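You operate a simulated robot arm through the tools that you are given. There is no shell and no other tool. Be economical: measure what you need, move in short steps, check, and stop when the job is done.

You run a simulated two-armed robot. Do the job below in one go: nothing can be reset, and whatever is moved stays where it is left.

JOB
Draw the reel's lead out and plug it into the purple socket.
Fine: socket strip off while plugging, on again after; set the hold slider to FREE for drawing, back to HOLD after. Where these are worked on the way, their far stop is far enough and under half their travel is too little: green switch of the socket strip.

It is judged by the outcome, as a careful person would: the job done as asked, and still so three seconds after it is handed in. It fails if anything else is knocked over, pushed out of place, dropped, spilled or broken.

ROBOT AND FRAMES
Two 6-joint arms with two-finger grippers on one trunk that stands fixed in place. Base frame: the origin is at the foot of the trunk, x ahead of it, y to its left, z up; the work surface is at about z = 0.86. Lengths are in m, angles in rad, forces in N, time in s.
The left shoulder is at [0.07, 0.148, 1.119], the right one opposite. With the tool pointing down near the work surface each hand reaches from about 0.64 to 0.66 m from the base axis, measured 20 degrees to its own side. Payload 2.69 kg a hand.
The tool frame of a hand sits at the grasp point between the pads (the TCP): z along the fingers, y along the line on which they close. The tips reach 0.02 m beyond it. Largest opening 0.1 m; the body of the gripper starts 0.063 m behind the TCP.
Orientation is that of the tool frame in the base frame, as [roll, pitch, yaw] about the fixed x, y, z axes, in that order (R = Rz(yaw) Ry(pitch) Rx(roll)). With the fingers straight down and closing along the base's y, the tool's x points along the base's -x, its y along +y and its z along -z.

CONTROLS
- The arms move only by the tool send_rows. It takes "left_moves", "right_moves" or both (then of equal length, played together; a hand with none holds still); each is a list of rows, each a list of 3 entries, a list of its own where there are three numbers: the turn, a rotation vector about the base's x, y, z in rad, then the shift along the base's x, y, z in m, then the gripper command, from -1 (fully open) to 1 (shut), values between in proportion. In form: [[[ax, ay, az], [tx, ty, tz], fingers], ...]. A call has 1 to 12 rows; each row shifts and turns the commanded pose from where the row before left it. Each row takes 0.2 s and may step no farther than 0.05 m and 0.15 rad from the row before; otherwise, or with a gripper value out of range, the whole call is refused. A pose out of reach is approached as far as the arm can. The call stops where the force on the tool passes 50 N (or 10 N more than at its start, if that is more) or the arm is blocked; 0.2 s more then pass. The fingers move at their own pace (about 0.045 m/s each) and stop on an object; they squeeze with about 30 N. The grip force told is the motor's: it shows also when the fingers shut on nothing. Time passes only in rows, and 0.2 s behind the last, so rows that do not move let the fingers close. The reply holds the time, the measured pose of the TCP, the force on the tool along the base axes, the opening and the grip force, in the units named above and with some noise, with the torque about the TCP (base axes, N m) and any sound that the robot's microphone picked up.
- Cameras (640 x 400 px; columns grow to the right, rows downward): "scene" is now at [0.122, 0.0638, 1.373]; the picture's right is [0.56, -0.83, 0.00], its down [-0.42, -0.28, -0.86] and it looks along [0.71, 0.49, -0.50] (base axes); focal length 317 px, centre (320, 200). "left" rides on the left gripper at [0.07, 0.018, -0.099] in its tool frame; the picture's right is [-0.26, 0.97, 0.00], its down [-0.75, -0.20, -0.63] and it looks along [-0.61, -0.16, 0.78] (tool axes); focal length 230 px, centre (320, 200). "right" rides on the right gripper at [0.07, -0.019, -0.099] in its tool frame; the picture's right is [0.26, 0.97, 0.00], its down [-0.75, 0.20, -0.63] and it looks along [-0.61, 0.16, 0.78] (tool axes); focal length 230 px, centre (320, 200). There is no depth. A picture from a camera that has moved, and an enlarged one, comes with that camera's place and axes in the base frame and with its lens. The place of the scene camera against the robot may be out by one fixed shift of up to 0.025 m in any direction.
- camera(camera): a new picture of that camera. The clock stands still meanwhile.
- raise_lower(by): slides the trunk up (or, below 0, down) by that many m; the arms and the scene camera ride with it, the base frame stays. It gives what a move gives, with no picture.
- head_to(pan, tilt): turns the head with the scene camera to pan (to the left, within 1.501 rad either way) and tilt (down, from -0.506 to 1.204), counted from straight ahead of the robot. It gives what a move gives.
- enlarge(camera, box): a new picture of the part [left, top, right, bottom] of that camera's present view, enlarged. The clock stands still meanwhile.
- sign_off(): hands the job in; it is judged then, once.

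Work in short steps. Places have to be worked out from the pictures, the camera data and where the tool is seen: move nearer, look again, correct. Check each grasp and each placing, and mend what went wrong. You have 120 turns and 86 pictures in all, those below and enlarged ones among them. Open the grippers and draw the arms clear of the work before you hand the job in, unless the task says otherwise; then end with one line.

The tools are called after "Emit:" by a JSON object that holds its "method" and its "body". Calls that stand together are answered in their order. send_rows: Moves the arms, as the interface text tells. Its arguments: {"type":"object","properties":{"left_moves":{"type":"array"},"right_moves":{"type":"array"}},"required":[]} The other tools are called the same way: raise_lower (by) slides the trunk up or down; head_to (pan, tilt) turns the head that bears the scene camera; camera (camera) takes a picture; enlarge (camera, box) takes an enlarged picture of a part of a camera's view; sign_off () hands the job in.

At the start:

```text
t: 0.0
left_tcp_pos: [0.2417, 0.2954, 1.13]
left_tool_rot: [-3.141, -0.002, -3.14]
left_wrist_force: [-0.4, 0.0, 0.0]
left_wrist_torque: [-0.03, -0.02, 0.05]
left_width: 0.1
left_grasp_force: 0.0
right_tcp_pos: [0.5259, 0.0159, 1.1298]
right_tool_rot: [3.141, 0.0, -3.141]
right_wrist_force: [0.6, 0.5, 0.2]
right_wrist_torque: [0.02, 0.0, 0.01]
right_width: 0.1001
right_grasp_force: 0.0
trunk travel left (down, up): [-0.677, 0.263]
head pan, tilt: [0.6, 0.527]
```

scene: 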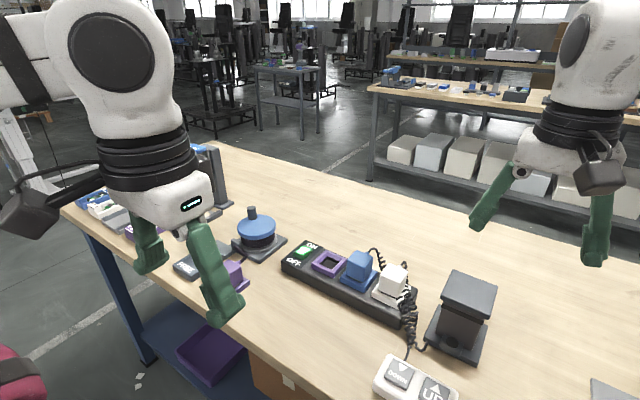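
right: 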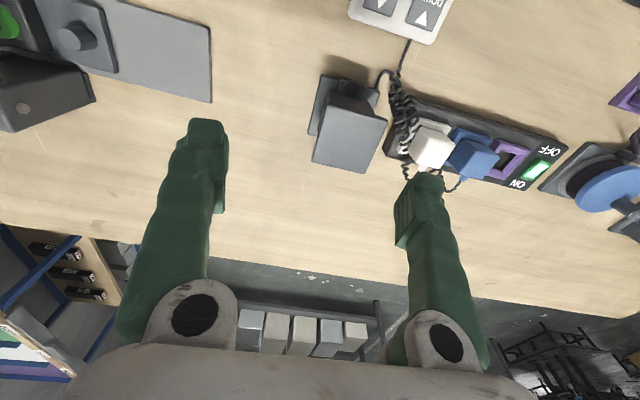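
left: 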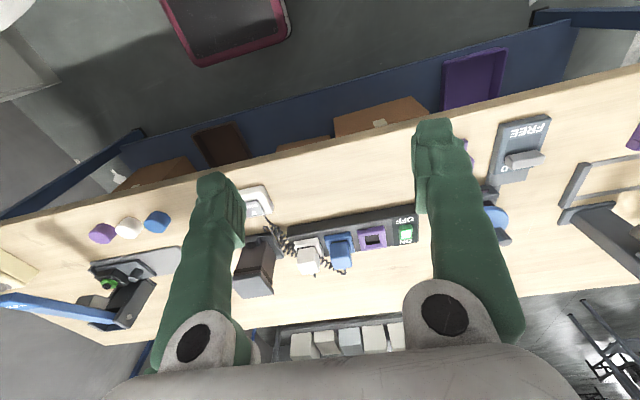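

The reel (blue), slider plate, and strip are partly hidden by the left arm. I take enlarged views first.

Emit:
{"method": "enlarge", "body": {"camera": "scene", "box": [60, 140, 300, 290]}}

Emit:
{"method": "enlarge", "body": {"camera": "scene", "box": [220, 200, 460, 350]}}

Emit:
{"method": "enlarge", "body": {"camera": "left", "box": [400, 80, 640, 280]}}

```text
2.67 times, centred on (180, 215) of scene
camera zoom: at [0.122, 0.0638, 1.373], right [0.56, -0.83, 0.0], down [-0.42, -0.28, -0.86], along [0.71, 0.49, -0.5], focal length 845 px, centre (693, 160)
```

zoom: 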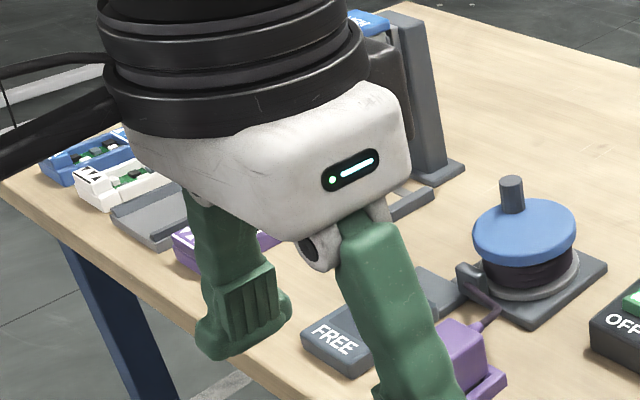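

```text
2.67 times, centred on (340, 275) of scene
camera zoom: at [0.122, 0.0638, 1.373], right [0.56, -0.83, 0.0], down [-0.42, -0.28, -0.86], along [0.71, 0.49, -0.5], focal length 845 px, centre (267, 0)
```

zoom: 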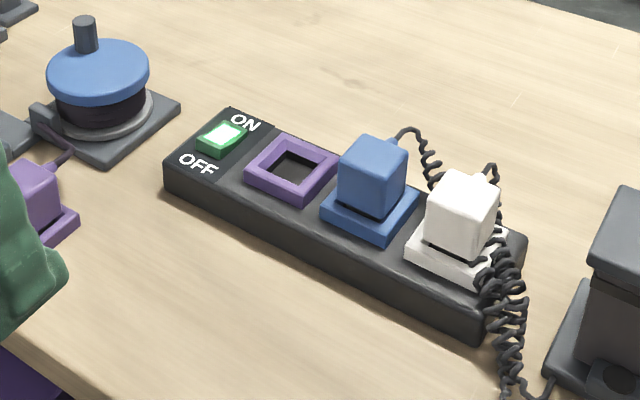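

```text
2.00 times, centred on (520, 180) of left
camera zoom: at [0.1714, 0.3119, 1.2297], right [0.26, 0.97, 0.0], down [0.75, -0.2, 0.63], along [0.61, -0.16, -0.78], focal length 460 px, centre (-80, 240)
```

zoom: 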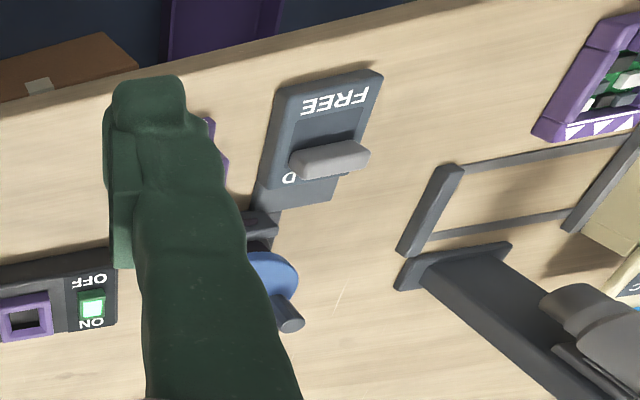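

Left hand blocks the view; I move it outward and look down with its own camera to test reach.

Emit:
{"method": "send_rows", "body": {"left_moves": [[[0, 0, 0], [0.0, 0.045, 0], -1], [[0, 0, 0], [0.0, 0.045, 0], -1], [[0, 0, 0], [0.0, 0.045, 0], -1], [[0, 0, 0], [0.0, 0.045, 0], -1], [[0, 0, 0], [0.03, 0.03, 0], -1], [[0, 0, 0], [0, 0, 0], -1]]}}

Emit:
{"method": "camera", "body": {"camera": "left"}}

Emit:
{"method": "camera", "body": {"camera": "scene"}}

```text
t: 1.4
left_tcp_pos: [0.2993, 0.4198, 1.1369]
left_tool_rot: [-3.14, 0.007, -3.139]
left_wrist_force: [-0.2, 0.8, -0.3]
left_wrist_torque: [-0.01, 0.01, 0.01]
left_width: 0.1001
left_grasp_force: 0.0
left hand out of reach, approached as far as the arm can: row 1, 2, 3, 4, 5
right_tcp_pos: [0.5257, 0.0136, 1.1304]
right_tool_rot: [3.141, 0.001, 3.14]
right_wrist_force: [0.8, 0.5, 0.2]
right_wrist_torque: [0.02, -0.01, 0.0]
right_width: 0.1
right_grasp_force: 0.0
trunk travel left (down, up): [-0.677, 0.263]
head pan, tilt: [0.6, 0.527]
```

```text
79 pictures are left
camera left: at [0.2286, 0.4373, 1.2365], right [0.25, 0.97, 0.0], down [0.75, -0.2, 0.64], along [0.61, -0.16, -0.77], focal length 230 px, centre (320, 200)
```

left: 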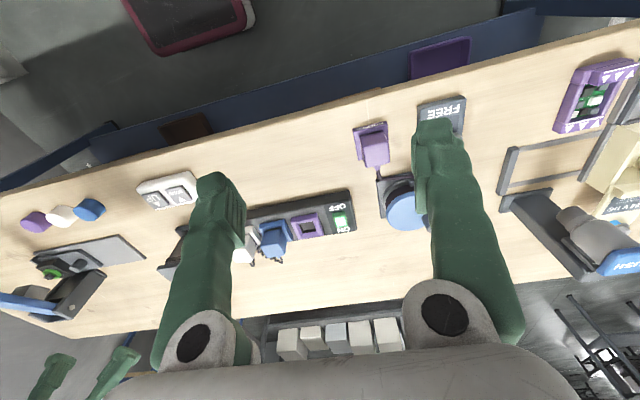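

```text
78 pictures are left
camera scene: at [0.1212, 0.0633, 1.3731], right [0.56, -0.83, 0.0], down [-0.41, -0.28, -0.86], along [0.71, 0.49, -0.5], focal length 317 px, centre (320, 200)
```

scene: 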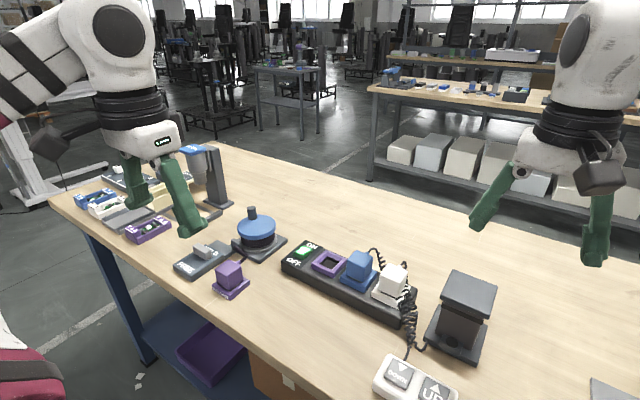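

Now the slider, plug and reel are visible. Enlarging both.

Emit:
{"method": "enlarge", "body": {"camera": "scene", "box": [160, 195, 320, 305]}}

Emit:
{"method": "enlarge", "body": {"camera": "left", "box": [230, 80, 480, 250]}}

```text
3.64 times, centred on (240, 250) of scene
camera zoom: at [0.1212, 0.0633, 1.3731], right [0.56, -0.83, 0.0], down [-0.41, -0.28, -0.86], along [0.71, 0.49, -0.5], focal length 1153 px, centre (611, 18)
```

zoom: 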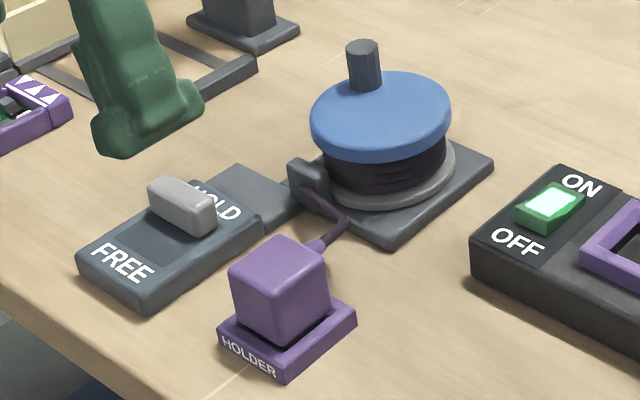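

```text
2.35 times, centred on (355, 165) of left
camera zoom: at [0.2286, 0.4373, 1.2365], right [0.25, 0.97, 0.0], down [0.75, -0.2, 0.64], along [0.61, -0.16, -0.77], focal length 541 px, centre (238, 282)
```

zoom: 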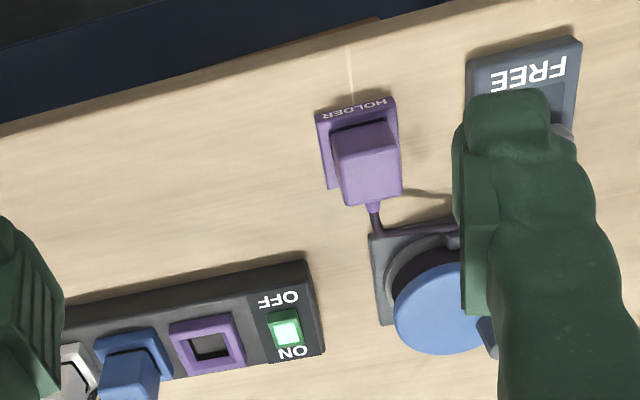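

Estimates (left camera): slider knob ≈(0.45,0.60), plug ≈(0.405,0.477), purple socket ≈(0.56,0.32), switch ≈(0.555,0.393). I move the left hand out at height toward the slider, closing fingers for pushing.

Emit:
{"method": "send_rows", "body": {"left_moves": [[[0, 0, 0], [0.03, 0.03, 0], 1], [[0, 0, 0], [0.03, 0.03, 0], 1], [[0, 0, 0], [0.03, 0.03, 0], 1], [[0, 0, 0], [0.03, 0.03, 0], 1], [[0, 0, 0], [0.0, 0.0, 0], 1]]}}

Emit:
{"method": "camera", "body": {"camera": "left"}}

```text
t: 2.6
left_tcp_pos: [0.3309, 0.4353, 1.0737]
left_tool_rot: [3.14, -0.001, -3.139]
left_wrist_force: [0.1, -0.4, -0.2]
left_wrist_torque: [0.0, 0.03, 0.0]
left_width: 0.0002
left_grasp_force: 5.7
left hand out of reach, approached as far as the arm can: row 1, 2, 3, 4
right_tcp_pos: [0.5272, 0.0148, 1.13]
right_tool_rot: [3.141, -0.001, 3.142]
right_wrist_force: [-0.6, -0.3, 0.9]
right_wrist_torque: [-0.01, -0.03, -0.01]
right_width: 0.0997
right_grasp_force: 0.0
trunk travel left (down, up): [-0.677, 0.263]
head pan, tilt: [0.6, 0.527]
```

```text
75 pictures are left
camera left: at [0.2605, 0.4527, 1.1736], right [0.25, 0.97, 0.0], down [0.75, -0.2, 0.63], along [0.61, -0.16, -0.78], focal length 230 px, centre (320, 200)
```

left: 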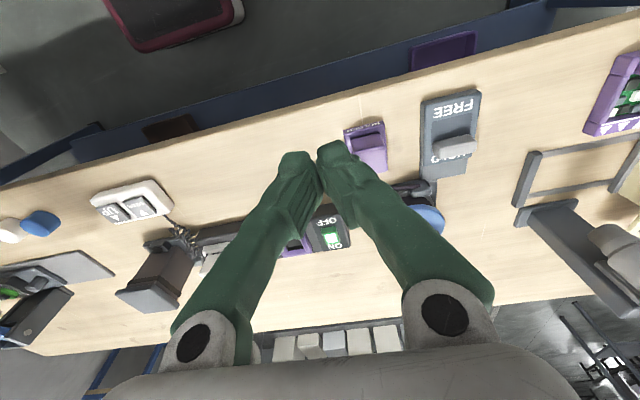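

Tool-down reach seems larger the lower the hand is relative to the shoulder, so raising the trunk should help. Raise 0.2 and then move the hand down/out.

Emit:
{"method": "raise_lower", "body": {"by": 0.2}}

Emit:
{"method": "send_rows", "body": {"left_moves": [[[0, 0, 0], [0.02, 0.02, -0.04], 1], [[0, 0, 0], [0.03, 0.03, -0.02], 1], [[0, 0, 0], [0.03, 0.03, -0.02], 1], [[0, 0, 0], [0.02, 0.03, -0.02], 1], [[0, 0, 0], [0.0, 0.0, -0.05], 1], [[0, 0, 0], [0.0, 0.0, -0.03], 1]]}}

```text
t: 4.8
left_tcp_pos: [0.3306, 0.4351, 1.2733]
left_tool_rot: [-3.142, 0.001, -3.137]
left_wrist_force: [-0.3, 0.4, 0.7]
left_wrist_torque: [0.01, -0.03, 0.0]
left_width: 0.0
left_grasp_force: 29.4
right_tcp_pos: [0.5267, 0.0152, 1.3297]
right_tool_rot: [3.141, 0.001, 3.141]
right_wrist_force: [-0.4, -0.2, -0.3]
right_wrist_torque: [0.01, 0.02, 0.01]
right_width: 0.1
right_grasp_force: 0.0
trunk travel left (down, up): [-0.877, 0.063]
head pan, tilt: [0.6, 0.527]
```

```text
t: 6.2
left_tcp_pos: [0.3692, 0.4234, 1.09]
left_tool_rot: [3.141, 0.001, -3.136]
left_wrist_force: [-0.5, -0.7, 0.2]
left_wrist_torque: [0.02, -0.02, -0.03]
left_width: 0.0001
left_grasp_force: 29.7
left hand out of reach, approached as far as the arm can: row 1, 2, 3, 4, 5, 6
right_tcp_pos: [0.5269, 0.0157, 1.3299]
right_tool_rot: [3.141, 0.001, -3.141]
right_wrist_force: [-0.1, 0.8, 0.3]
right_wrist_torque: [0.01, -0.01, 0.01]
right_width: 0.0997
right_grasp_force: 0.1
trunk travel left (down, up): [-0.877, 0.063]
head pan, tilt: [0.6, 0.527]
```

The limit looks like a wrist/azimuth limit rather than range. I yaw the tool outwards to see if that frees the reach.

Emit:
{"method": "send_rows", "body": {"left_moves": [[[0, 0, 0.15], [0, 0, 0], 1], [[0, 0, 0.15], [0, 0, 0], 1], [[0, 0, 0.15], [0, 0, 0], 1], [[0, 0, 0.15], [0, 0, 0], 1]]}}

```text
t: 7.2
left_tcp_pos: [0.3685, 0.4222, 1.0895]
left_tool_rot: [3.141, 0.001, -2.535]
left_wrist_force: [-0.1, -0.9, -0.5]
left_wrist_torque: [-0.01, -0.03, 0.02]
left_width: 0.0002
left_grasp_force: 29.3
right_tcp_pos: [0.5267, 0.0153, 1.3293]
right_tool_rot: [3.141, -0.002, 3.141]
right_wrist_force: [-0.6, 0.2, -0.5]
right_wrist_torque: [-0.03, 0.02, -0.04]
right_width: 0.0999
right_grasp_force: 0.1
trunk travel left (down, up): [-0.877, 0.063]
head pan, tilt: [0.6, 0.527]
```

Emit:
{"method": "send_rows", "body": {"left_moves": [[[0, 0, 0], [0.02, 0.03, 0], 1], [[0, 0, 0], [0.02, 0.03, 0], 1], [[0, 0, 0], [0.0, 0.0, 0], 1]]}}

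```text
t: 8.0
left_tcp_pos: [0.409, 0.4813, 1.0919]
left_tool_rot: [3.141, 0.001, -2.539]
left_wrist_force: [0.7, 0.4, -0.8]
left_wrist_torque: [-0.01, 0.0, 0.02]
left_width: 0.0001
left_grasp_force: 28.9
right_tcp_pos: [0.5273, 0.0154, 1.3293]
right_tool_rot: [-3.141, 0.0, -3.141]
right_wrist_force: [0.1, 1.0, 0.4]
right_wrist_torque: [-0.02, 0.01, -0.02]
right_width: 0.1
right_grasp_force: 0.1
trunk travel left (down, up): [-0.877, 0.063]
head pan, tilt: [0.6, 0.527]
```

Works. Test whether yaw is needed: turn back at this place.

Emit:
{"method": "send_rows", "body": {"left_moves": [[[0, 0, -0.15], [0, 0, 0], 1], [[0, 0, -0.15], [0, 0, 0], 1], [[0, 0, -0.15], [0, 0, 0], 1], [[0, 0, -0.15], [0, 0, 0], 1], [[0, 0, 0], [0.02, 0.03, -0.01], 1], [[0, 0, 0], [0.02, 0.03, -0.01], 1]]}}

```text
t: 9.4
left_tcp_pos: [0.3718, 0.4213, 1.0968]
left_tool_rot: [3.14, 0.001, -3.136]
left_wrist_force: [0.1, -0.1, -0.1]
left_wrist_torque: [0.03, -0.01, 0.0]
left_width: 0.0
left_grasp_force: 29.7
left hand out of reach, approached as far as the arm can: row 3, 4, 5, 6
right_tcp_pos: [0.528, 0.0172, 1.3288]
right_tool_rot: [3.14, -0.001, -3.142]
right_wrist_force: [0.3, -0.1, -1.0]
right_wrist_torque: [0.01, 0.02, 0.02]
right_width: 0.0997
right_grasp_force: 0.0
trunk travel left (down, up): [-0.877, 0.063]
head pan, tilt: [0.6, 0.527]
```

Tool yaw limits azimuth; with ~+0.4 rad yaw I can reach the slider. Go there at height and look.

Emit:
{"method": "send_rows", "body": {"left_moves": [[[0, 0, 0.15], [0, 0, 0], 1], [[0, 0, 0.15], [0, 0, 0], 1], [[0, 0, 0.15], [0, 0, 0], 1], [[0, 0, 0], [0.01, 0.04, 0], 1], [[0, 0, 0], [0.01, 0.04, -0.02], 1], [[0, 0, 0], [0.0, 0.04, -0.02], 1], [[0, 0, 0], [0.0, 0.03, -0.02], 1], [[0, 0, 0], [0.0, 0.0, 0], 1]]}}

Emit:
{"method": "camera", "body": {"camera": "left"}}

```text
t: 11.2
left_tcp_pos: [0.3726, 0.5278, 1.0436]
left_tool_rot: [-3.14, 0.002, -2.686]
left_wrist_force: [-0.8, 0.1, 0.5]
left_wrist_torque: [0.01, 0.01, 0.0]
left_width: 0.0
left_grasp_force: 29.6
left hand out of reach, approached as far as the arm can: row 6, 7
right_tcp_pos: [0.5277, 0.0158, 1.33]
right_tool_rot: [3.14, 0.0, -3.141]
right_wrist_force: [0.5, -0.1, -0.4]
right_wrist_torque: [0.03, 0.0, 0.01]
right_width: 0.0998
right_grasp_force: 0.0
trunk travel left (down, up): [-0.877, 0.063]
head pan, tilt: [0.6, 0.527]
```

```text
74 pictures are left
camera left: at [0.3014, 0.5129, 1.1423], right [-0.19, 0.98, 0.0], down [0.76, 0.15, 0.63], along [0.62, 0.12, -0.78], focal length 230 px, centre (320, 200)
```

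left: 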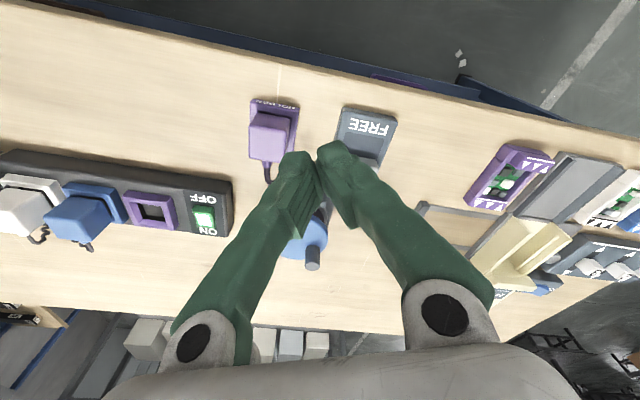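

Turn further toward the azimuth (yaw ≈0.85) and push on.

Emit:
{"method": "send_rows", "body": {"left_moves": [[[0, 0, 0.15], [0, 0, 0], 1], [[0, 0, 0.15], [0, 0, 0], 1], [[0, 0, 0.15], [0, 0, 0], 1], [[0, 0, 0], [0.03, 0.03, 0], 1], [[0, 0, 0], [0.03, 0.03, 0], 1], [[0, 0, 0], [0.03, 0.02, 0], 1], [[0, 0, 0], [0.01, 0.0, 0], 1], [[0, 0, 0], [0.0, 0.0, 0], 1]]}}

Emit:
{"method": "camera", "body": {"camera": "left"}}

```text
t: 13.0
left_tcp_pos: [0.4473, 0.58, 1.0481]
left_tool_rot: [-3.14, 0.001, -2.24]
left_wrist_force: [0.6, -0.2, 0.5]
left_wrist_torque: [0.01, 0.05, 0.0]
left_width: 0.0
left_grasp_force: 29.3
left hand out of reach, approached as far as the arm can: row 5, 6, 7
right_tcp_pos: [0.5288, 0.0157, 1.3297]
right_tool_rot: [-3.141, -0.003, -3.14]
right_wrist_force: [0.5, 0.1, -1.0]
right_wrist_torque: [-0.01, -0.03, 0.04]
right_width: 0.0999
right_grasp_force: 0.0
trunk travel left (down, up): [-0.877, 0.063]
head pan, tilt: [0.6, 0.527]
```

```text
73 pictures are left
camera left: at [0.3891, 0.534, 1.1466], right [-0.6, 0.8, 0.0], down [0.62, 0.46, 0.63], along [0.5, 0.38, -0.78], focal length 230 px, centre (320, 200)
```

left: 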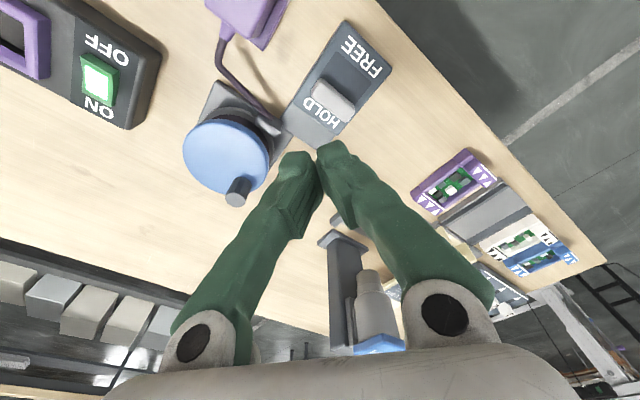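

Good view of the slider. Enlarge to measure.

Emit:
{"method": "enlarge", "body": {"camera": "left", "box": [170, 0, 410, 150]}}

```text
2.67 times, centred on (290, 75) of left
camera zoom: at [0.3891, 0.534, 1.1466], right [-0.6, 0.8, 0.0], down [0.62, 0.46, 0.63], along [0.5, 0.38, -0.78], focal length 614 px, centre (400, 533)
```

zoom: 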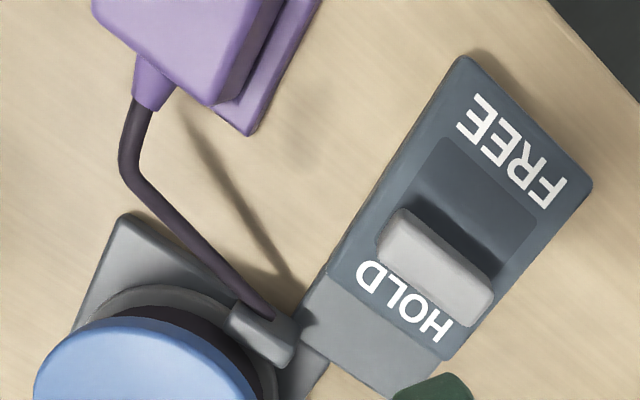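

Slider runs along x; knob centre ≈(0.435,0.591), slot end toward x≈0.40. I descend to just above, then shift to x≈0.468, behind the knob.

Emit:
{"method": "send_rows", "body": {"left_moves": [[[0, 0, 0], [0.0, 0.0, -0.04], 1], [[0, 0, 0], [0.005, 0.004, -0.04], 1], [[0, 0, 0], [0.01, 0.004, 0], 1], [[0, 0, 0], [0.008, 0.003, 0], 1], [[0, 0, 0], [0.0, 0.0, 0], 1]]}}

Emit:
{"method": "camera", "body": {"camera": "left"}}

Emit:
{"method": "camera", "body": {"camera": "scene"}}

```text
t: 14.2
left_tcp_pos: [0.4443, 0.5625, 0.9755]
left_tool_rot: [-3.14, 0.003, -2.238]
left_wrist_force: [-1.0, 0.2, 0.4]
left_wrist_torque: [0.0, 0.0, -0.03]
left_width: 0.0
left_grasp_force: 29.1
left hand out of reach, approached as far as the arm can: row 1, 2, 3, 4
right_tcp_pos: [0.5278, 0.0156, 1.3284]
right_tool_rot: [3.142, 0.001, -3.141]
right_wrist_force: [0.0, 0.0, 0.1]
right_wrist_torque: [0.01, 0.03, -0.01]
right_width: 0.1
right_grasp_force: 0.1
trunk travel left (down, up): [-0.877, 0.063]
head pan, tilt: [0.6, 0.527]
```

```text
71 pictures are left
camera left: at [0.3857, 0.5172, 1.0749], right [-0.6, 0.8, 0.0], down [0.62, 0.47, 0.63], along [0.5, 0.38, -0.78], focal length 230 px, centre (320, 200)
```

left: 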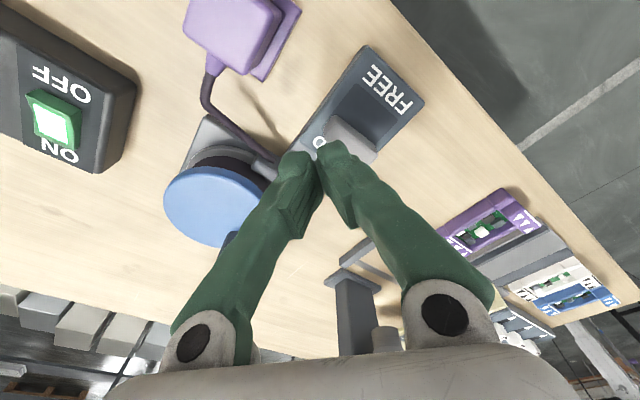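

```text
70 pictures are left
camera scene: at [0.1224, 0.0641, 1.5729], right [0.56, -0.83, 0.0], down [-0.42, -0.28, -0.86], along [0.71, 0.49, -0.5], focal length 317 px, centre (320, 200)
```

scene: 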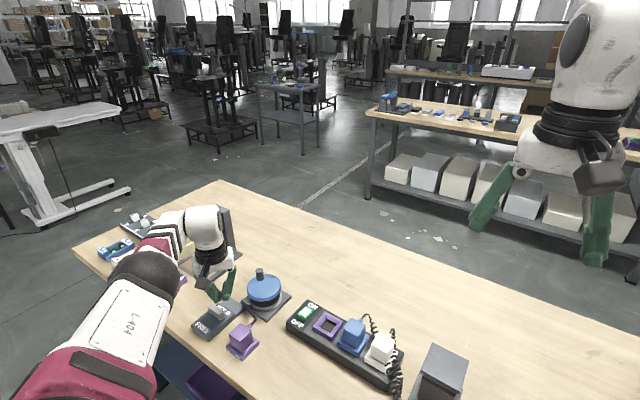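

Lower = shorter reach here, so the best trunk height is about the original one. I retract/raise the hand, yaw to ≈π/2 (to straddle the knob along x), then lower the trunk 0.2.

Emit:
{"method": "send_rows", "body": {"left_moves": [[[0, 0, 0.1], [-0.02, -0.02, 0.04], 1], [[0, 0, 0.15], [-0.02, -0.02, 0.04], -0.4], [[0, 0, 0.15], [0, 0, 0.04], -0.4], [[0, 0, 0.15], [0, 0, 0.04], -0.4], [[0, 0, 0.12], [0, 0, 0.03], -0.4], [[0, 0, 0], [0, 0, 0.02], -0.4], [[0, 0, 0], [0, 0, 0], -0.4]]}}

Emit:
{"method": "raise_lower", "body": {"by": -0.18}}

```text
t: 15.8
left_tcp_pos: [0.4021, 0.5217, 1.1842]
left_tool_rot: [-3.14, 0.001, -1.566]
left_wrist_force: [0.4, 0.2, 0.0]
left_wrist_torque: [-0.01, 0.01, 0.01]
left_width: 0.0699
left_grasp_force: 0.1
right_tcp_pos: [0.5281, 0.0171, 1.3293]
right_tool_rot: [3.141, 0.0, 3.141]
right_wrist_force: [0.2, 0.4, -0.4]
right_wrist_torque: [0.02, -0.01, -0.02]
right_width: 0.0999
right_grasp_force: 0.0
trunk travel left (down, up): [-0.877, 0.063]
head pan, tilt: [0.6, 0.527]
```

```text
t: 17.8
left_tcp_pos: [0.3998, 0.5212, 1.0038]
left_tool_rot: [-3.141, 0.0, -1.569]
left_wrist_force: [0.9, 0.0, -0.3]
left_wrist_torque: [0.0, 0.0, -0.02]
left_width: 0.0699
left_grasp_force: 0.1
right_tcp_pos: [0.5261, 0.0154, 1.1509]
right_tool_rot: [3.141, 0.0, 3.14]
right_wrist_force: [0.1, 0.2, -0.1]
right_wrist_torque: [0.02, 0.01, 0.02]
right_width: 0.0998
right_grasp_force: 0.1
trunk travel left (down, up): [-0.697, 0.243]
head pan, tilt: [0.6, 0.527]
```

Now move over the knob at z≈1.0 and look.

Emit:
{"method": "send_rows", "body": {"left_moves": [[[0, 0, 0], [0.015, 0.03, 0], -0.4], [[0, 0, 0], [0.018, 0.03, 0], -0.4], [[0, 0, 0], [0.0, 0.0, 0], -0.4]]}}

Emit:
{"method": "camera", "body": {"camera": "left"}}

Emit:
{"method": "enlarge", "body": {"camera": "scene", "box": [140, 150, 340, 290]}}

```text
t: 18.6
left_tcp_pos: [0.4326, 0.5819, 1.0058]
left_tool_rot: [-3.138, 0.002, -1.568]
left_wrist_force: [0.0, 0.0, -0.7]
left_wrist_torque: [0.0, -0.01, 0.01]
left_width: 0.0698
left_grasp_force: 0.1
right_tcp_pos: [0.5263, 0.0137, 1.1499]
right_tool_rot: [-3.14, 0.001, 3.14]
right_wrist_force: [0.5, -0.6, 0.2]
right_wrist_torque: [-0.01, -0.01, 0.01]
right_width: 0.1001
right_grasp_force: 0.1
trunk travel left (down, up): [-0.697, 0.243]
head pan, tilt: [0.6, 0.527]
```

```text
69 pictures are left
camera left: at [0.4139, 0.5099, 1.1051], right [-0.97, 0.26, 0.0], down [0.2, 0.75, 0.63], along [0.16, 0.61, -0.78], focal length 230 px, centre (320, 200)
```

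left: 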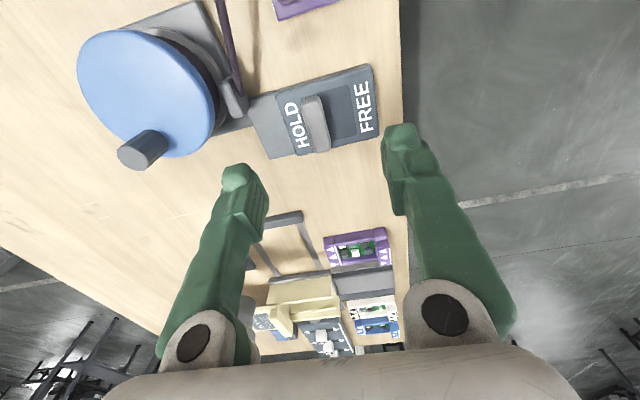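

```text
2.86 times, centred on (240, 220) of scene
camera zoom: at [0.1211, 0.0634, 1.3931], right [0.56, -0.83, 0.0], down [-0.41, -0.28, -0.86], along [0.71, 0.49, -0.5], focal length 906 px, centre (549, 143)
```

zoom: 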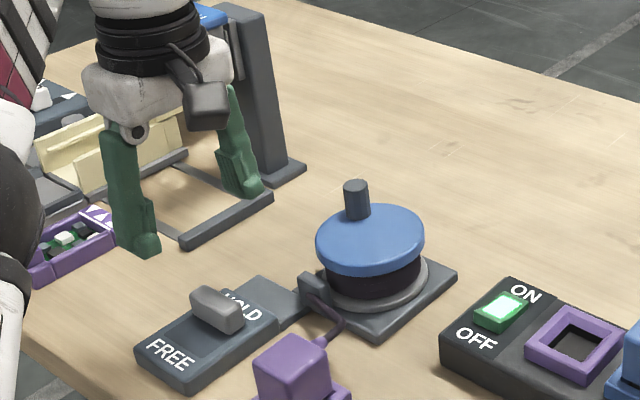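

Knob at ≈(0.437,0.588). Narrow to 5 cm and descend in small steps to straddle the knob.

Emit:
{"method": "send_rows", "body": {"left_moves": [[[0, 0, 0], [0.004, 0.003, -0.03], 0.0], [[0, 0, 0], [0, 0, -0.03], 0.0], [[0, 0, 0], [0, 0, -0.02], 0.0], [[0, 0, 0], [0, 0, -0.01], 0.0], [[0, 0, 0], [0, 0, 0], 0.0]]}}

Emit:
{"method": "camera", "body": {"camera": "left"}}

Emit:
{"method": "enlarge", "body": {"camera": "scene", "box": [140, 170, 300, 290]}}

```text
t: 19.8
left_tcp_pos: [0.4379, 0.5851, 0.9146]
left_tool_rot: [3.141, 0.0, -1.568]
left_wrist_force: [-1.1, 0.2, -0.1]
left_wrist_torque: [-0.01, 0.02, -0.04]
left_width: 0.0501
left_grasp_force: 0.1
right_tcp_pos: [0.5258, 0.0149, 1.149]
right_tool_rot: [3.141, 0.0, 3.141]
right_wrist_force: [-0.3, -0.4, 0.6]
right_wrist_torque: [-0.01, 0.0, -0.02]
right_width: 0.1002
right_grasp_force: 0.1
trunk travel left (down, up): [-0.697, 0.243]
head pan, tilt: [0.6, 0.527]
```

```text
67 pictures are left
camera left: at [0.4193, 0.5139, 1.0143], right [-0.97, 0.26, 0.0], down [0.2, 0.75, 0.63], along [0.16, 0.61, -0.78], focal length 230 px, centre (320, 200)
```

left: 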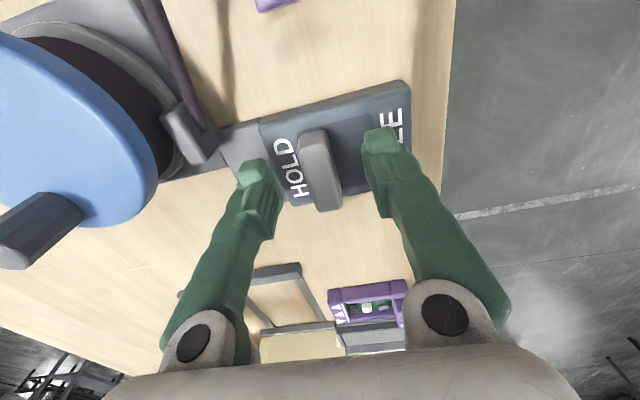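

```text
3.33 times, centred on (220, 230) of scene
camera zoom: at [0.1218, 0.0639, 1.393], right [0.57, -0.83, 0.0], down [-0.41, -0.28, -0.86], along [0.71, 0.49, -0.5], focal length 1057 px, centre (653, 100)
```

zoom: 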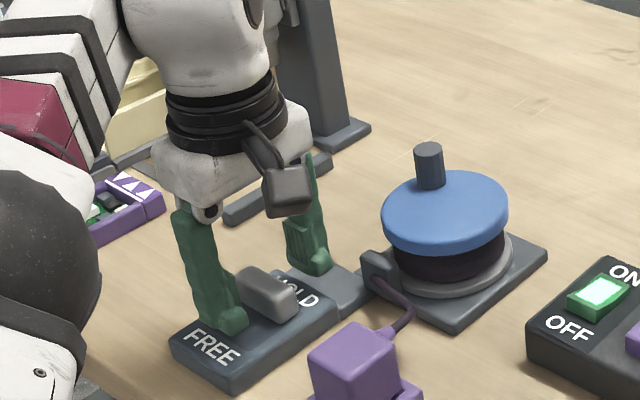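

Well straddled. Descend a little more (to tips ≈ just above plate).

Emit:
{"method": "send_rows", "body": {"left_moves": [[[0, 0, 0], [0, 0, -0.004], 0.0], [[0, 0, 0], [0, 0, -0.004], 0.0], [[0, 0, 0], [0, 0, 0], 0.0]]}}

```text
t: 20.6
left_tcp_pos: [0.4387, 0.5844, 0.906]
left_tool_rot: [-3.14, 0.001, -1.569]
left_wrist_force: [-0.8, -0.6, -0.2]
left_wrist_torque: [0.02, -0.01, 0.01]
left_width: 0.05
left_grasp_force: 0.0
right_tcp_pos: [0.5271, 0.0146, 1.1504]
right_tool_rot: [3.14, 0.001, 3.141]
right_wrist_force: [0.9, -0.1, -0.7]
right_wrist_torque: [0.0, 0.0, 0.0]
right_width: 0.0998
right_grasp_force: 0.1
trunk travel left (down, up): [-0.697, 0.243]
head pan, tilt: [0.6, 0.527]
```

No contact; push the knob toward FREE (−x).

Emit:
{"method": "send_rows", "body": {"left_moves": [[[0, 0, 0], [-0.01, 0, 0], 0.0], [[0, 0, 0], [-0.01, 0, 0], 0.0], [[0, 0, 0], [-0.01, 0, 0], 0.0], [[0, 0, 0], [-0.006, 0, 0], 0.0], [[0, 0, 0], [0, 0, 0], 0.0]]}}

Emit:
{"method": "camera", "body": {"camera": "left"}}

```text
t: 21.8
left_tcp_pos: [0.4019, 0.585, 0.9059]
left_tool_rot: [3.14, 0.0, -1.569]
left_wrist_force: [-0.3, -0.2, 0.1]
left_wrist_torque: [0.0, 0.0, -0.03]
left_width: 0.05
left_grasp_force: 0.1
right_tcp_pos: [0.5271, 0.0157, 1.1494]
right_tool_rot: [3.142, 0.0, -3.141]
right_wrist_force: [0.3, 0.1, -0.4]
right_wrist_torque: [-0.02, 0.0, -0.01]
right_width: 0.1
right_grasp_force: 0.1
trunk travel left (down, up): [-0.697, 0.243]
head pan, tilt: [0.6, 0.527]
```

```text
65 pictures are left
camera left: at [0.3832, 0.5129, 1.0056], right [-0.97, 0.26, 0.0], down [0.2, 0.75, 0.63], along [0.16, 0.61, -0.78], focal length 230 px, centre (320, 200)
```

left: 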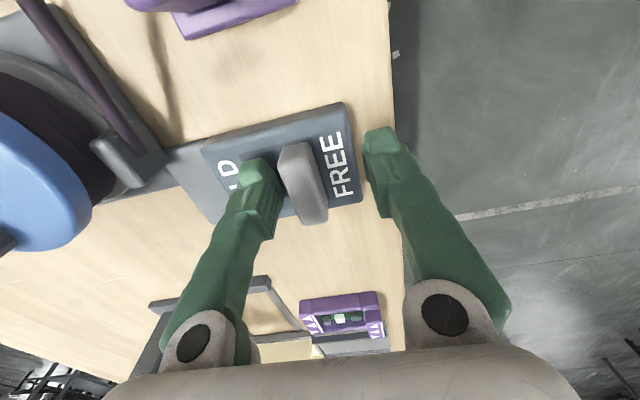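

Knob is near the FREE label; push further gently until force shows the stop.

Emit:
{"method": "send_rows", "body": {"left_moves": [[[0, 0, 0], [-0.003, 0, 0], 0.0], [[0, 0, 0], [-0.003, 0, 0], 0.0], [[0, 0, 0], [0, 0, 0], 0.0]]}}

Emit:
{"method": "enlarge", "body": {"camera": "left", "box": [180, 80, 420, 230]}}

```text
t: 22.6
left_tcp_pos: [0.396, 0.5844, 0.9057]
left_tool_rot: [3.141, 0.002, -1.568]
left_wrist_force: [0.2, -0.6, 0.5]
left_wrist_torque: [-0.03, -0.01, 0.03]
left_width: 0.0499
left_grasp_force: 0.0
right_tcp_pos: [0.5277, 0.0148, 1.1496]
right_tool_rot: [-3.139, 0.0, 3.141]
right_wrist_force: [-0.5, 0.7, 0.0]
right_wrist_torque: [0.0, 0.0, 0.01]
right_width: 0.1001
right_grasp_force: 0.1
trunk travel left (down, up): [-0.697, 0.243]
head pan, tilt: [0.6, 0.527]
```

```text
2.67 times, centred on (300, 155) of left
camera zoom: at [0.3776, 0.5139, 1.0058], right [-0.97, 0.26, 0.0], down [0.2, 0.75, 0.63], along [0.16, 0.61, -0.78], focal length 614 px, centre (373, 320)
```

zoom: 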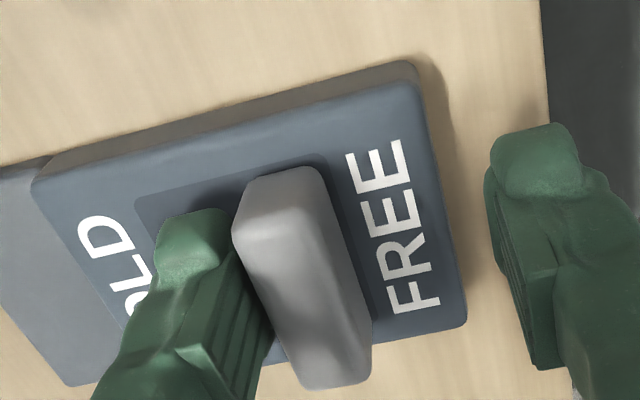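

A little slot still shows; push a bit more.

Emit:
{"method": "send_rows", "body": {"left_moves": [[[0, 0, 0], [-0.003, 0, 0], 0.0], [[0, 0, 0], [-0.003, 0, 0], 0.0], [[0, 0, 0], [0, 0, 0], 0.0]]}}

Emit:
{"method": "enlarge", "body": {"camera": "left", "box": [180, 80, 420, 230]}}

```text
t: 23.4
left_tcp_pos: [0.3918, 0.5836, 0.9061]
left_tool_rot: [-3.14, -0.001, -1.568]
left_wrist_force: [10.5, 1.1, 3.9]
left_wrist_torque: [-0.02, -0.24, 0.02]
left_width: 0.0573
left_grasp_force: 5.3
right_tcp_pos: [0.53, 0.0149, 1.1492]
right_tool_rot: [-3.141, -0.002, -3.141]
right_wrist_force: [-0.2, -1.0, 0.5]
right_wrist_torque: [0.0, 0.0, 0.02]
right_width: 0.0999
right_grasp_force: 0.2
trunk travel left (down, up): [-0.697, 0.243]
head pan, tilt: [0.6, 0.527]
```

```text
2.67 times, centred on (300, 155) of left
camera zoom: at [0.3734, 0.513, 1.0053], right [-0.97, 0.26, 0.0], down [0.2, 0.75, 0.63], along [0.16, 0.61, -0.78], focal length 614 px, centre (373, 320)
```

zoom: 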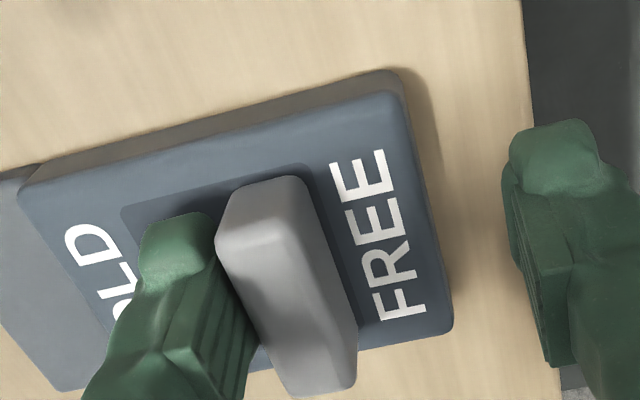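

Hit the stop (10 N). Back off 8 mm and lift, then head for the strip switch.

Emit:
{"method": "send_rows", "body": {"left_moves": [[[0, 0, 0], [0.008, 0, 0], 0.0], [[0, 0, 0], [0, 0, 0.04], 0.0], [[0, 0, 0], [0, -0.02, 0.04], 0.4], [[0, 0, 0], [0, -0.03, 0.04], 1], [[0, 0, -0.15], [0.02, -0.04, 0], 1], [[0, 0, -0.15], [0.02, -0.04, 0], 1], [[0, 0, -0.15], [0.02, -0.04, 0], 1], [[0, 0, -0.15], [0.02, -0.03, 0], 1], [[0, 0, -0.15], [0.02, 0, 0], 1], [[0, 0, -0.15], [0.02, 0, 0], 1], [[0, 0, 0], [0, 0, 0], 1]]}}

Emit:
{"method": "camera", "body": {"camera": "left"}}

Emit:
{"method": "enlarge", "body": {"camera": "scene", "box": [140, 170, 360, 310]}}

```text
t: 25.8
left_tcp_pos: [0.4466, 0.434, 0.9404]
left_tool_rot: [-3.137, 0.003, -2.471]
left_wrist_force: [0.4, 0.8, 0.1]
left_wrist_torque: [0.01, 0.01, 0.0]
left_width: 0.0
left_grasp_force: 28.9
left hand out of reach, approached as far as the arm can: row 4, 5, 6, 7, 8, 9, 10
right_tcp_pos: [0.5265, 0.0155, 1.15]
right_tool_rot: [3.14, 0.0, 3.141]
right_wrist_force: [0.3, 0.6, -0.6]
right_wrist_torque: [-0.05, 0.0, 0.02]
right_width: 0.0999
right_grasp_force: 0.1
trunk travel left (down, up): [-0.697, 0.243]
head pan, tilt: [0.6, 0.527]
```

```text
62 pictures are left
camera left: at [0.3793, 0.4035, 1.0396], right [-0.4, 0.92, 0.0], down [0.71, 0.31, 0.63], along [0.58, 0.25, -0.77], focal length 230 px, centre (320, 200)
```

left: 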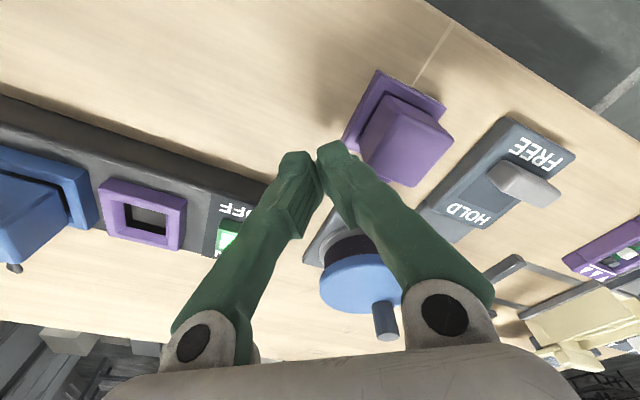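

```text
2.86 times, centred on (250, 240) of scene
camera zoom: at [0.1215, 0.0638, 1.393], right [0.56, -0.83, 0.0], down [-0.41, -0.28, -0.86], along [0.71, 0.49, -0.5], focal length 906 px, centre (520, 86)
```

zoom: 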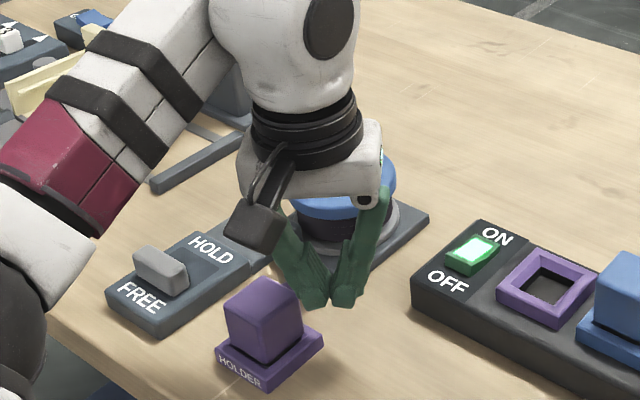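

The reach clip pulled the hand down between plug and reel; no force, nothing displaced. Raising the trunk 0.1 lifts it straight up and gives headroom.

Emit:
{"method": "raise_lower", "body": {"by": 0.1}}

Emit:
{"method": "camera", "body": {"camera": "left"}}

```text
t: 27.1
left_tcp_pos: [0.4472, 0.4337, 1.0397]
left_tool_rot: [-3.135, 0.003, -2.468]
left_wrist_force: [0.6, 0.1, 0.2]
left_wrist_torque: [-0.01, 0.05, 0.0]
left_width: 0.0
left_grasp_force: 29.4
right_tcp_pos: [0.5267, 0.0154, 1.2504]
right_tool_rot: [3.14, -0.002, -3.141]
right_wrist_force: [-0.3, -0.7, 0.7]
right_wrist_torque: [0.0, -0.03, 0.01]
right_width: 0.1
right_grasp_force: 0.0
trunk travel left (down, up): [-0.797, 0.143]
head pan, tilt: [0.6, 0.527]
```

```text
60 pictures are left
camera left: at [0.3796, 0.4035, 1.1394], right [-0.4, 0.92, 0.0], down [0.71, 0.31, 0.63], along [0.58, 0.25, -0.77], focal length 230 px, centre (320, 200)
```

left: 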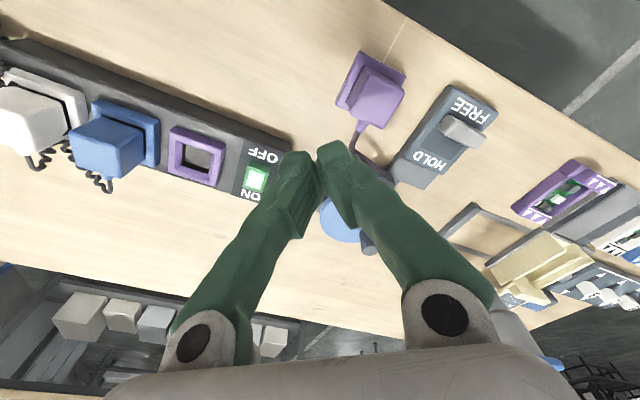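

All in place; knob at FREE. Now approach the switch ≈(0.554,0.394) and inspect it.

Emit:
{"method": "send_rows", "body": {"left_moves": [[[0, 0, -0.15], [0.03, -0.02, 0], 1], [[0, 0, -0.15], [0.03, -0.02, 0], 1], [[0, 0, -0.15], [0.03, 0.0, -0.02], 1], [[0, 0, 0], [0, 0, 0], 1]]}}

Emit:
{"method": "camera", "body": {"camera": "left"}}

Emit:
{"method": "enlarge", "body": {"camera": "scene", "box": [260, 220, 380, 300]}}

```text
t: 28.1
left_tcp_pos: [0.509, 0.373, 1.0158]
left_tool_rot: [-3.135, 0.007, -2.916]
left_wrist_force: [0.8, 0.1, 0.5]
left_wrist_torque: [0.02, 0.03, 0.01]
left_width: 0.0
left_grasp_force: 29.7
left hand out of reach, approached as far as the arm can: row 1, 3
right_tcp_pos: [0.526, 0.0164, 1.2509]
right_tool_rot: [3.142, -0.001, -3.141]
right_wrist_force: [0.3, -0.3, 0.2]
right_wrist_torque: [0.0, -0.01, -0.02]
right_width: 0.1001
right_grasp_force: 0.1
trunk travel left (down, up): [-0.797, 0.143]
head pan, tilt: [0.6, 0.527]
```

```text
59 pictures are left
camera left: at [0.4355, 0.3741, 1.1154], right [0.03, 1.0, 0.0], down [0.77, -0.02, 0.64], along [0.64, -0.03, -0.77], focal length 230 px, centre (320, 200)
```

left: 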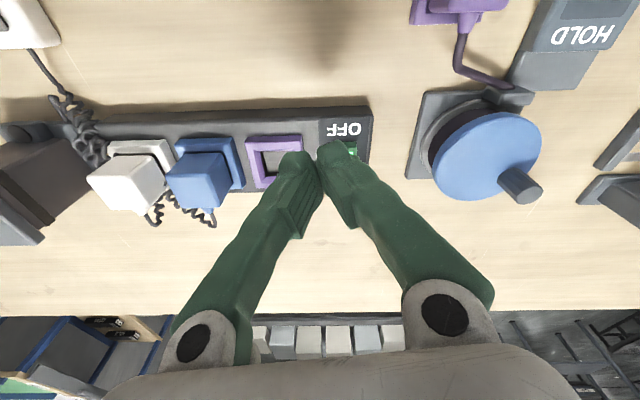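

```text
5.00 times, centred on (320, 260) of scene
camera zoom: at [0.1205, 0.0647, 1.4931], right [0.57, -0.82, 0.0], down [-0.41, -0.29, -0.86], along [0.71, 0.49, -0.5], focal length 1585 px, centre (320, -100)
```

zoom: 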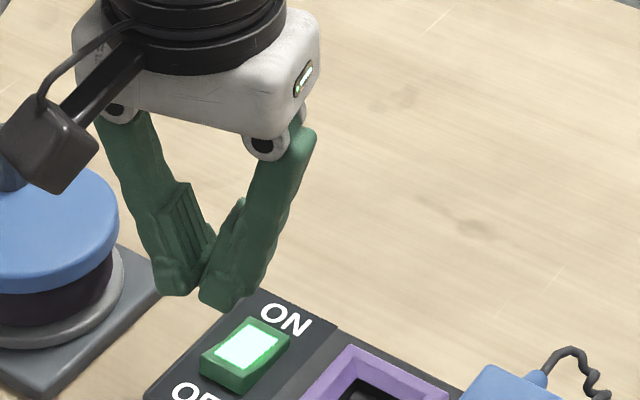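

Rocker switch: OFF end raised at x≈0.545, y≈0.396. Descend a bit, then shift over the OFF end.

Emit:
{"method": "send_rows", "body": {"left_moves": [[[0, 0, 0.1], [0, 0, -0.03], 1], [[0, 0, 0], [0.018, 0.012, -0.01], 1], [[0, 0, 0], [0.018, 0.011, -0.01], 1], [[0, 0, 0], [0, 0, 0], 1]]}}

Emit:
{"method": "camera", "body": {"camera": "left"}}

Emit:
{"method": "enlarge", "body": {"camera": "scene", "box": [260, 220, 380, 300]}}

```text
t: 29.1
left_tcp_pos: [0.5296, 0.3793, 0.9707]
left_tool_rot: [-3.136, 0.006, -2.815]
left_wrist_force: [0.2, 0.7, 0.3]
left_wrist_torque: [0.01, 0.01, -0.02]
left_width: 0.0002
left_grasp_force: 29.5
left hand out of reach, approached as far as the arm can: row 3
right_tcp_pos: [0.5274, 0.014, 1.2492]
right_tool_rot: [3.141, 0.0, -3.14]
right_wrist_force: [-0.3, 0.0, -0.3]
right_wrist_torque: [0.01, 0.02, 0.02]
right_width: 0.1001
right_grasp_force: 0.0
trunk travel left (down, up): [-0.797, 0.143]
head pan, tilt: [0.6, 0.527]
```

```text
57 pictures are left
camera left: at [0.4574, 0.3738, 1.0704], right [-0.07, 1.0, 0.0], down [0.77, 0.05, 0.64], along [0.63, 0.04, -0.77], focal length 230 px, centre (320, 200)
```

left: 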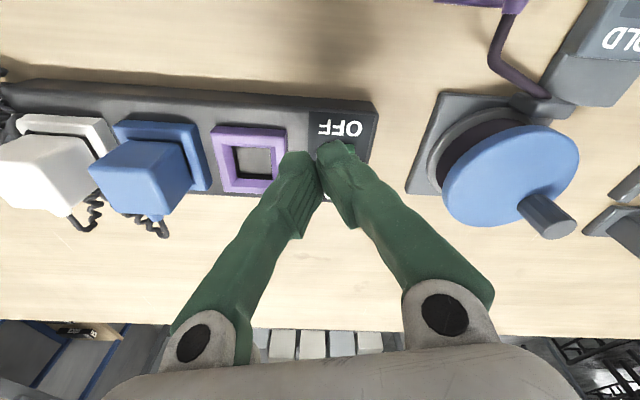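

```text
5.00 times, centred on (320, 260) of scene
camera zoom: at [0.1217, 0.0638, 1.493], right [0.56, -0.83, 0.0], down [-0.41, -0.28, -0.86], along [0.71, 0.49, -0.5], focal length 1585 px, centre (320, -100)
```

zoom: 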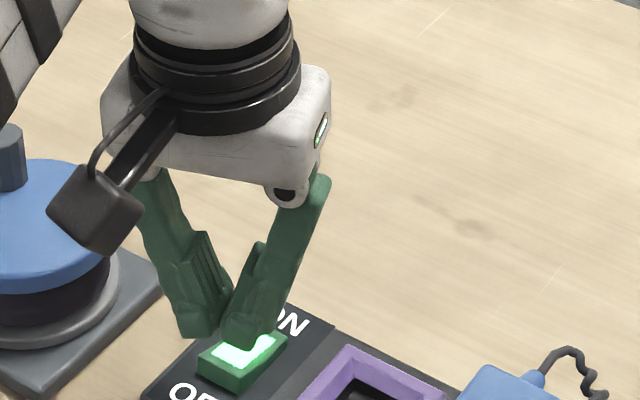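

Clipped because yaw is less than azimuth; add yaw and shift to the OFF end.

Emit:
{"method": "send_rows", "body": {"left_moves": [[[0, 0, 0.15], [0, 0, 0], 1], [[0, 0, 0.15], [0, 0, 0], 1], [[0, 0, 0.1], [0.008, 0.008, 0], 1], [[0, 0, 0], [0.008, 0.008, -0.01], 1], [[0, 0, 0], [0, 0, 0], 1]]}}

Emit:
{"method": "camera", "body": {"camera": "left"}}

Emit:
{"method": "enlarge", "body": {"camera": "scene", "box": [260, 220, 380, 300]}}

```text
t: 30.3
left_tcp_pos: [0.5466, 0.3944, 0.9597]
left_tool_rot: [-3.136, 0.003, -2.416]
left_wrist_force: [0.2, -0.4, -0.6]
left_wrist_torque: [0.0, -0.03, 0.01]
left_width: 0.0001
left_grasp_force: 29.2
right_tcp_pos: [0.5264, 0.0153, 1.2505]
right_tool_rot: [-3.141, 0.0, 3.141]
right_wrist_force: [-0.2, -0.3, -0.3]
right_wrist_torque: [0.02, 0.0, 0.02]
right_width: 0.1
right_grasp_force: 0.0
trunk travel left (down, up): [-0.797, 0.143]
head pan, tilt: [0.6, 0.527]
```

```text
55 pictures are left
camera left: at [0.4811, 0.3613, 1.0599], right [-0.45, 0.89, 0.0], down [0.69, 0.35, 0.63], along [0.57, 0.28, -0.77], focal length 230 px, centre (320, 200)
```

left: 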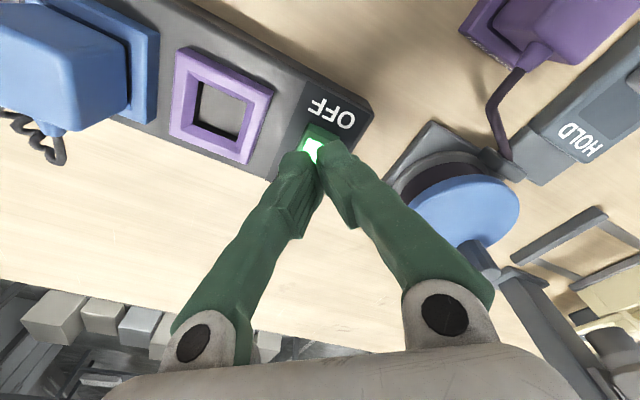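

```text
5.00 times, centred on (320, 260) of scene
camera zoom: at [0.1218, 0.0638, 1.493], right [0.56, -0.83, 0.0], down [-0.41, -0.28, -0.86], along [0.71, 0.49, -0.5], focal length 1585 px, centre (320, -100)
```

zoom: 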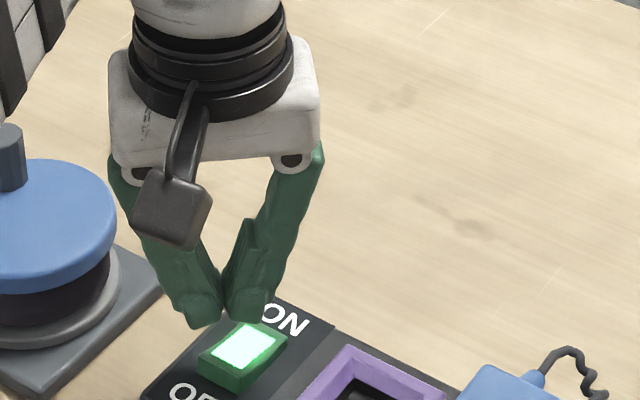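

Rocker OFF edge ≈x 0.542, y 0.390. Shift slightly and press down in small steps.

Emit:
{"method": "send_rows", "body": {"left_moves": [[[0, 0, 0], [-0.001, -0.004, -0.01], 1], [[0, 0, 0], [0, 0, -0.01], 1], [[0, 0, 0], [0, 0, -0.005], 1], [[0, 0, 0], [0, 0, -0.005], 1], [[0, 0, 0], [0, 0, 0], 1]]}}

Emit:
{"method": "enlarge", "body": {"camera": "scene", "box": [260, 220, 380, 300]}}

```text
t: 31.5
left_tcp_pos: [0.5463, 0.3897, 0.9304]
left_tool_rot: [-3.137, 0.003, -2.418]
left_wrist_force: [0.1, -0.3, -0.4]
left_wrist_torque: [-0.06, -0.02, 0.01]
left_width: 0.0001
left_grasp_force: 29.4
right_tcp_pos: [0.5258, 0.0148, 1.2496]
right_tool_rot: [-3.141, 0.0, -3.141]
right_wrist_force: [0.4, -0.7, 0.2]
right_wrist_torque: [0.0, -0.01, -0.02]
right_width: 0.0999
right_grasp_force: 0.0
trunk travel left (down, up): [-0.797, 0.143]
head pan, tilt: [0.6, 0.527]
```

```text
5.00 times, centred on (320, 260) of scene
camera zoom: at [0.1221, 0.0638, 1.493], right [0.56, -0.83, 0.0], down [-0.42, -0.28, -0.86], along [0.71, 0.49, -0.5], focal length 1585 px, centre (320, -100)
```

zoom: 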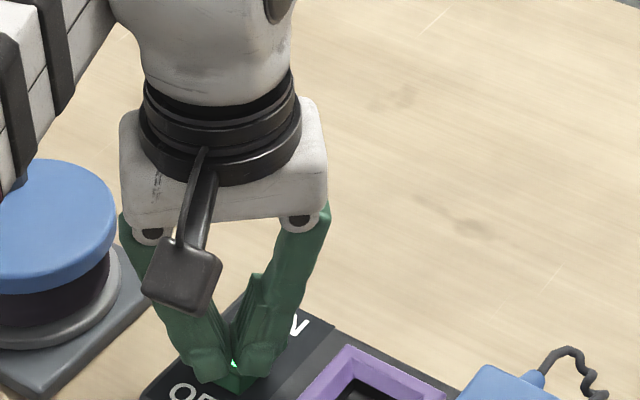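

Tips right over the OFF end. Press on.

Emit:
{"method": "send_rows", "body": {"left_moves": [[[0, 0, 0], [0, 0, -0.004], 1], [[0, 0, 0], [0, 0, -0.004], 1], [[0, 0, 0], [0, 0, -0.003], 1], [[0, 0, 0], [0, 0, 0], 1]]}}

Emit:
{"method": "enlarge", "body": {"camera": "left", "box": [220, 60, 420, 200]}}

```text
t: 32.5
left_tcp_pos: [0.545, 0.3907, 0.9191]
left_tool_rot: [-3.136, 0.004, -2.419]
left_wrist_force: [0.7, -0.1, -0.2]
left_wrist_torque: [0.01, 0.01, 0.04]
left_width: 0.0002
left_grasp_force: 30.0
right_tcp_pos: [0.5266, 0.0154, 1.2493]
right_tool_rot: [-3.141, 0.0, 3.141]
right_wrist_force: [-0.2, 0.3, -0.9]
right_wrist_torque: [0.0, 0.02, -0.01]
right_width: 0.1
right_grasp_force: 0.1
trunk travel left (down, up): [-0.797, 0.143]
head pan, tilt: [0.6, 0.527]
heard: click
```

```text
2.86 times, centred on (320, 130) of left
camera zoom: at [0.4805, 0.3571, 1.0187], right [-0.45, 0.89, 0.0], down [0.69, 0.35, 0.63], along [0.57, 0.28, -0.77], focal length 657 px, centre (320, 400)
```

zoom: 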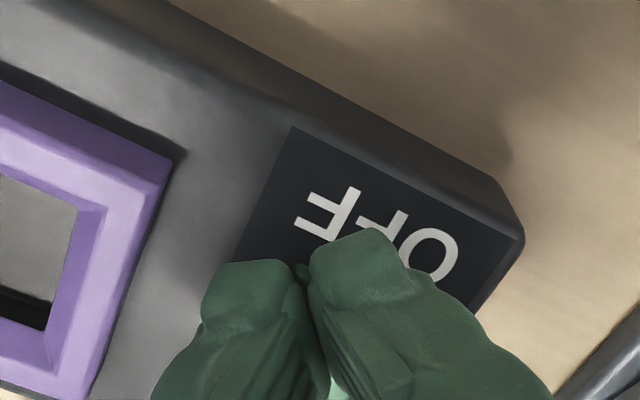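

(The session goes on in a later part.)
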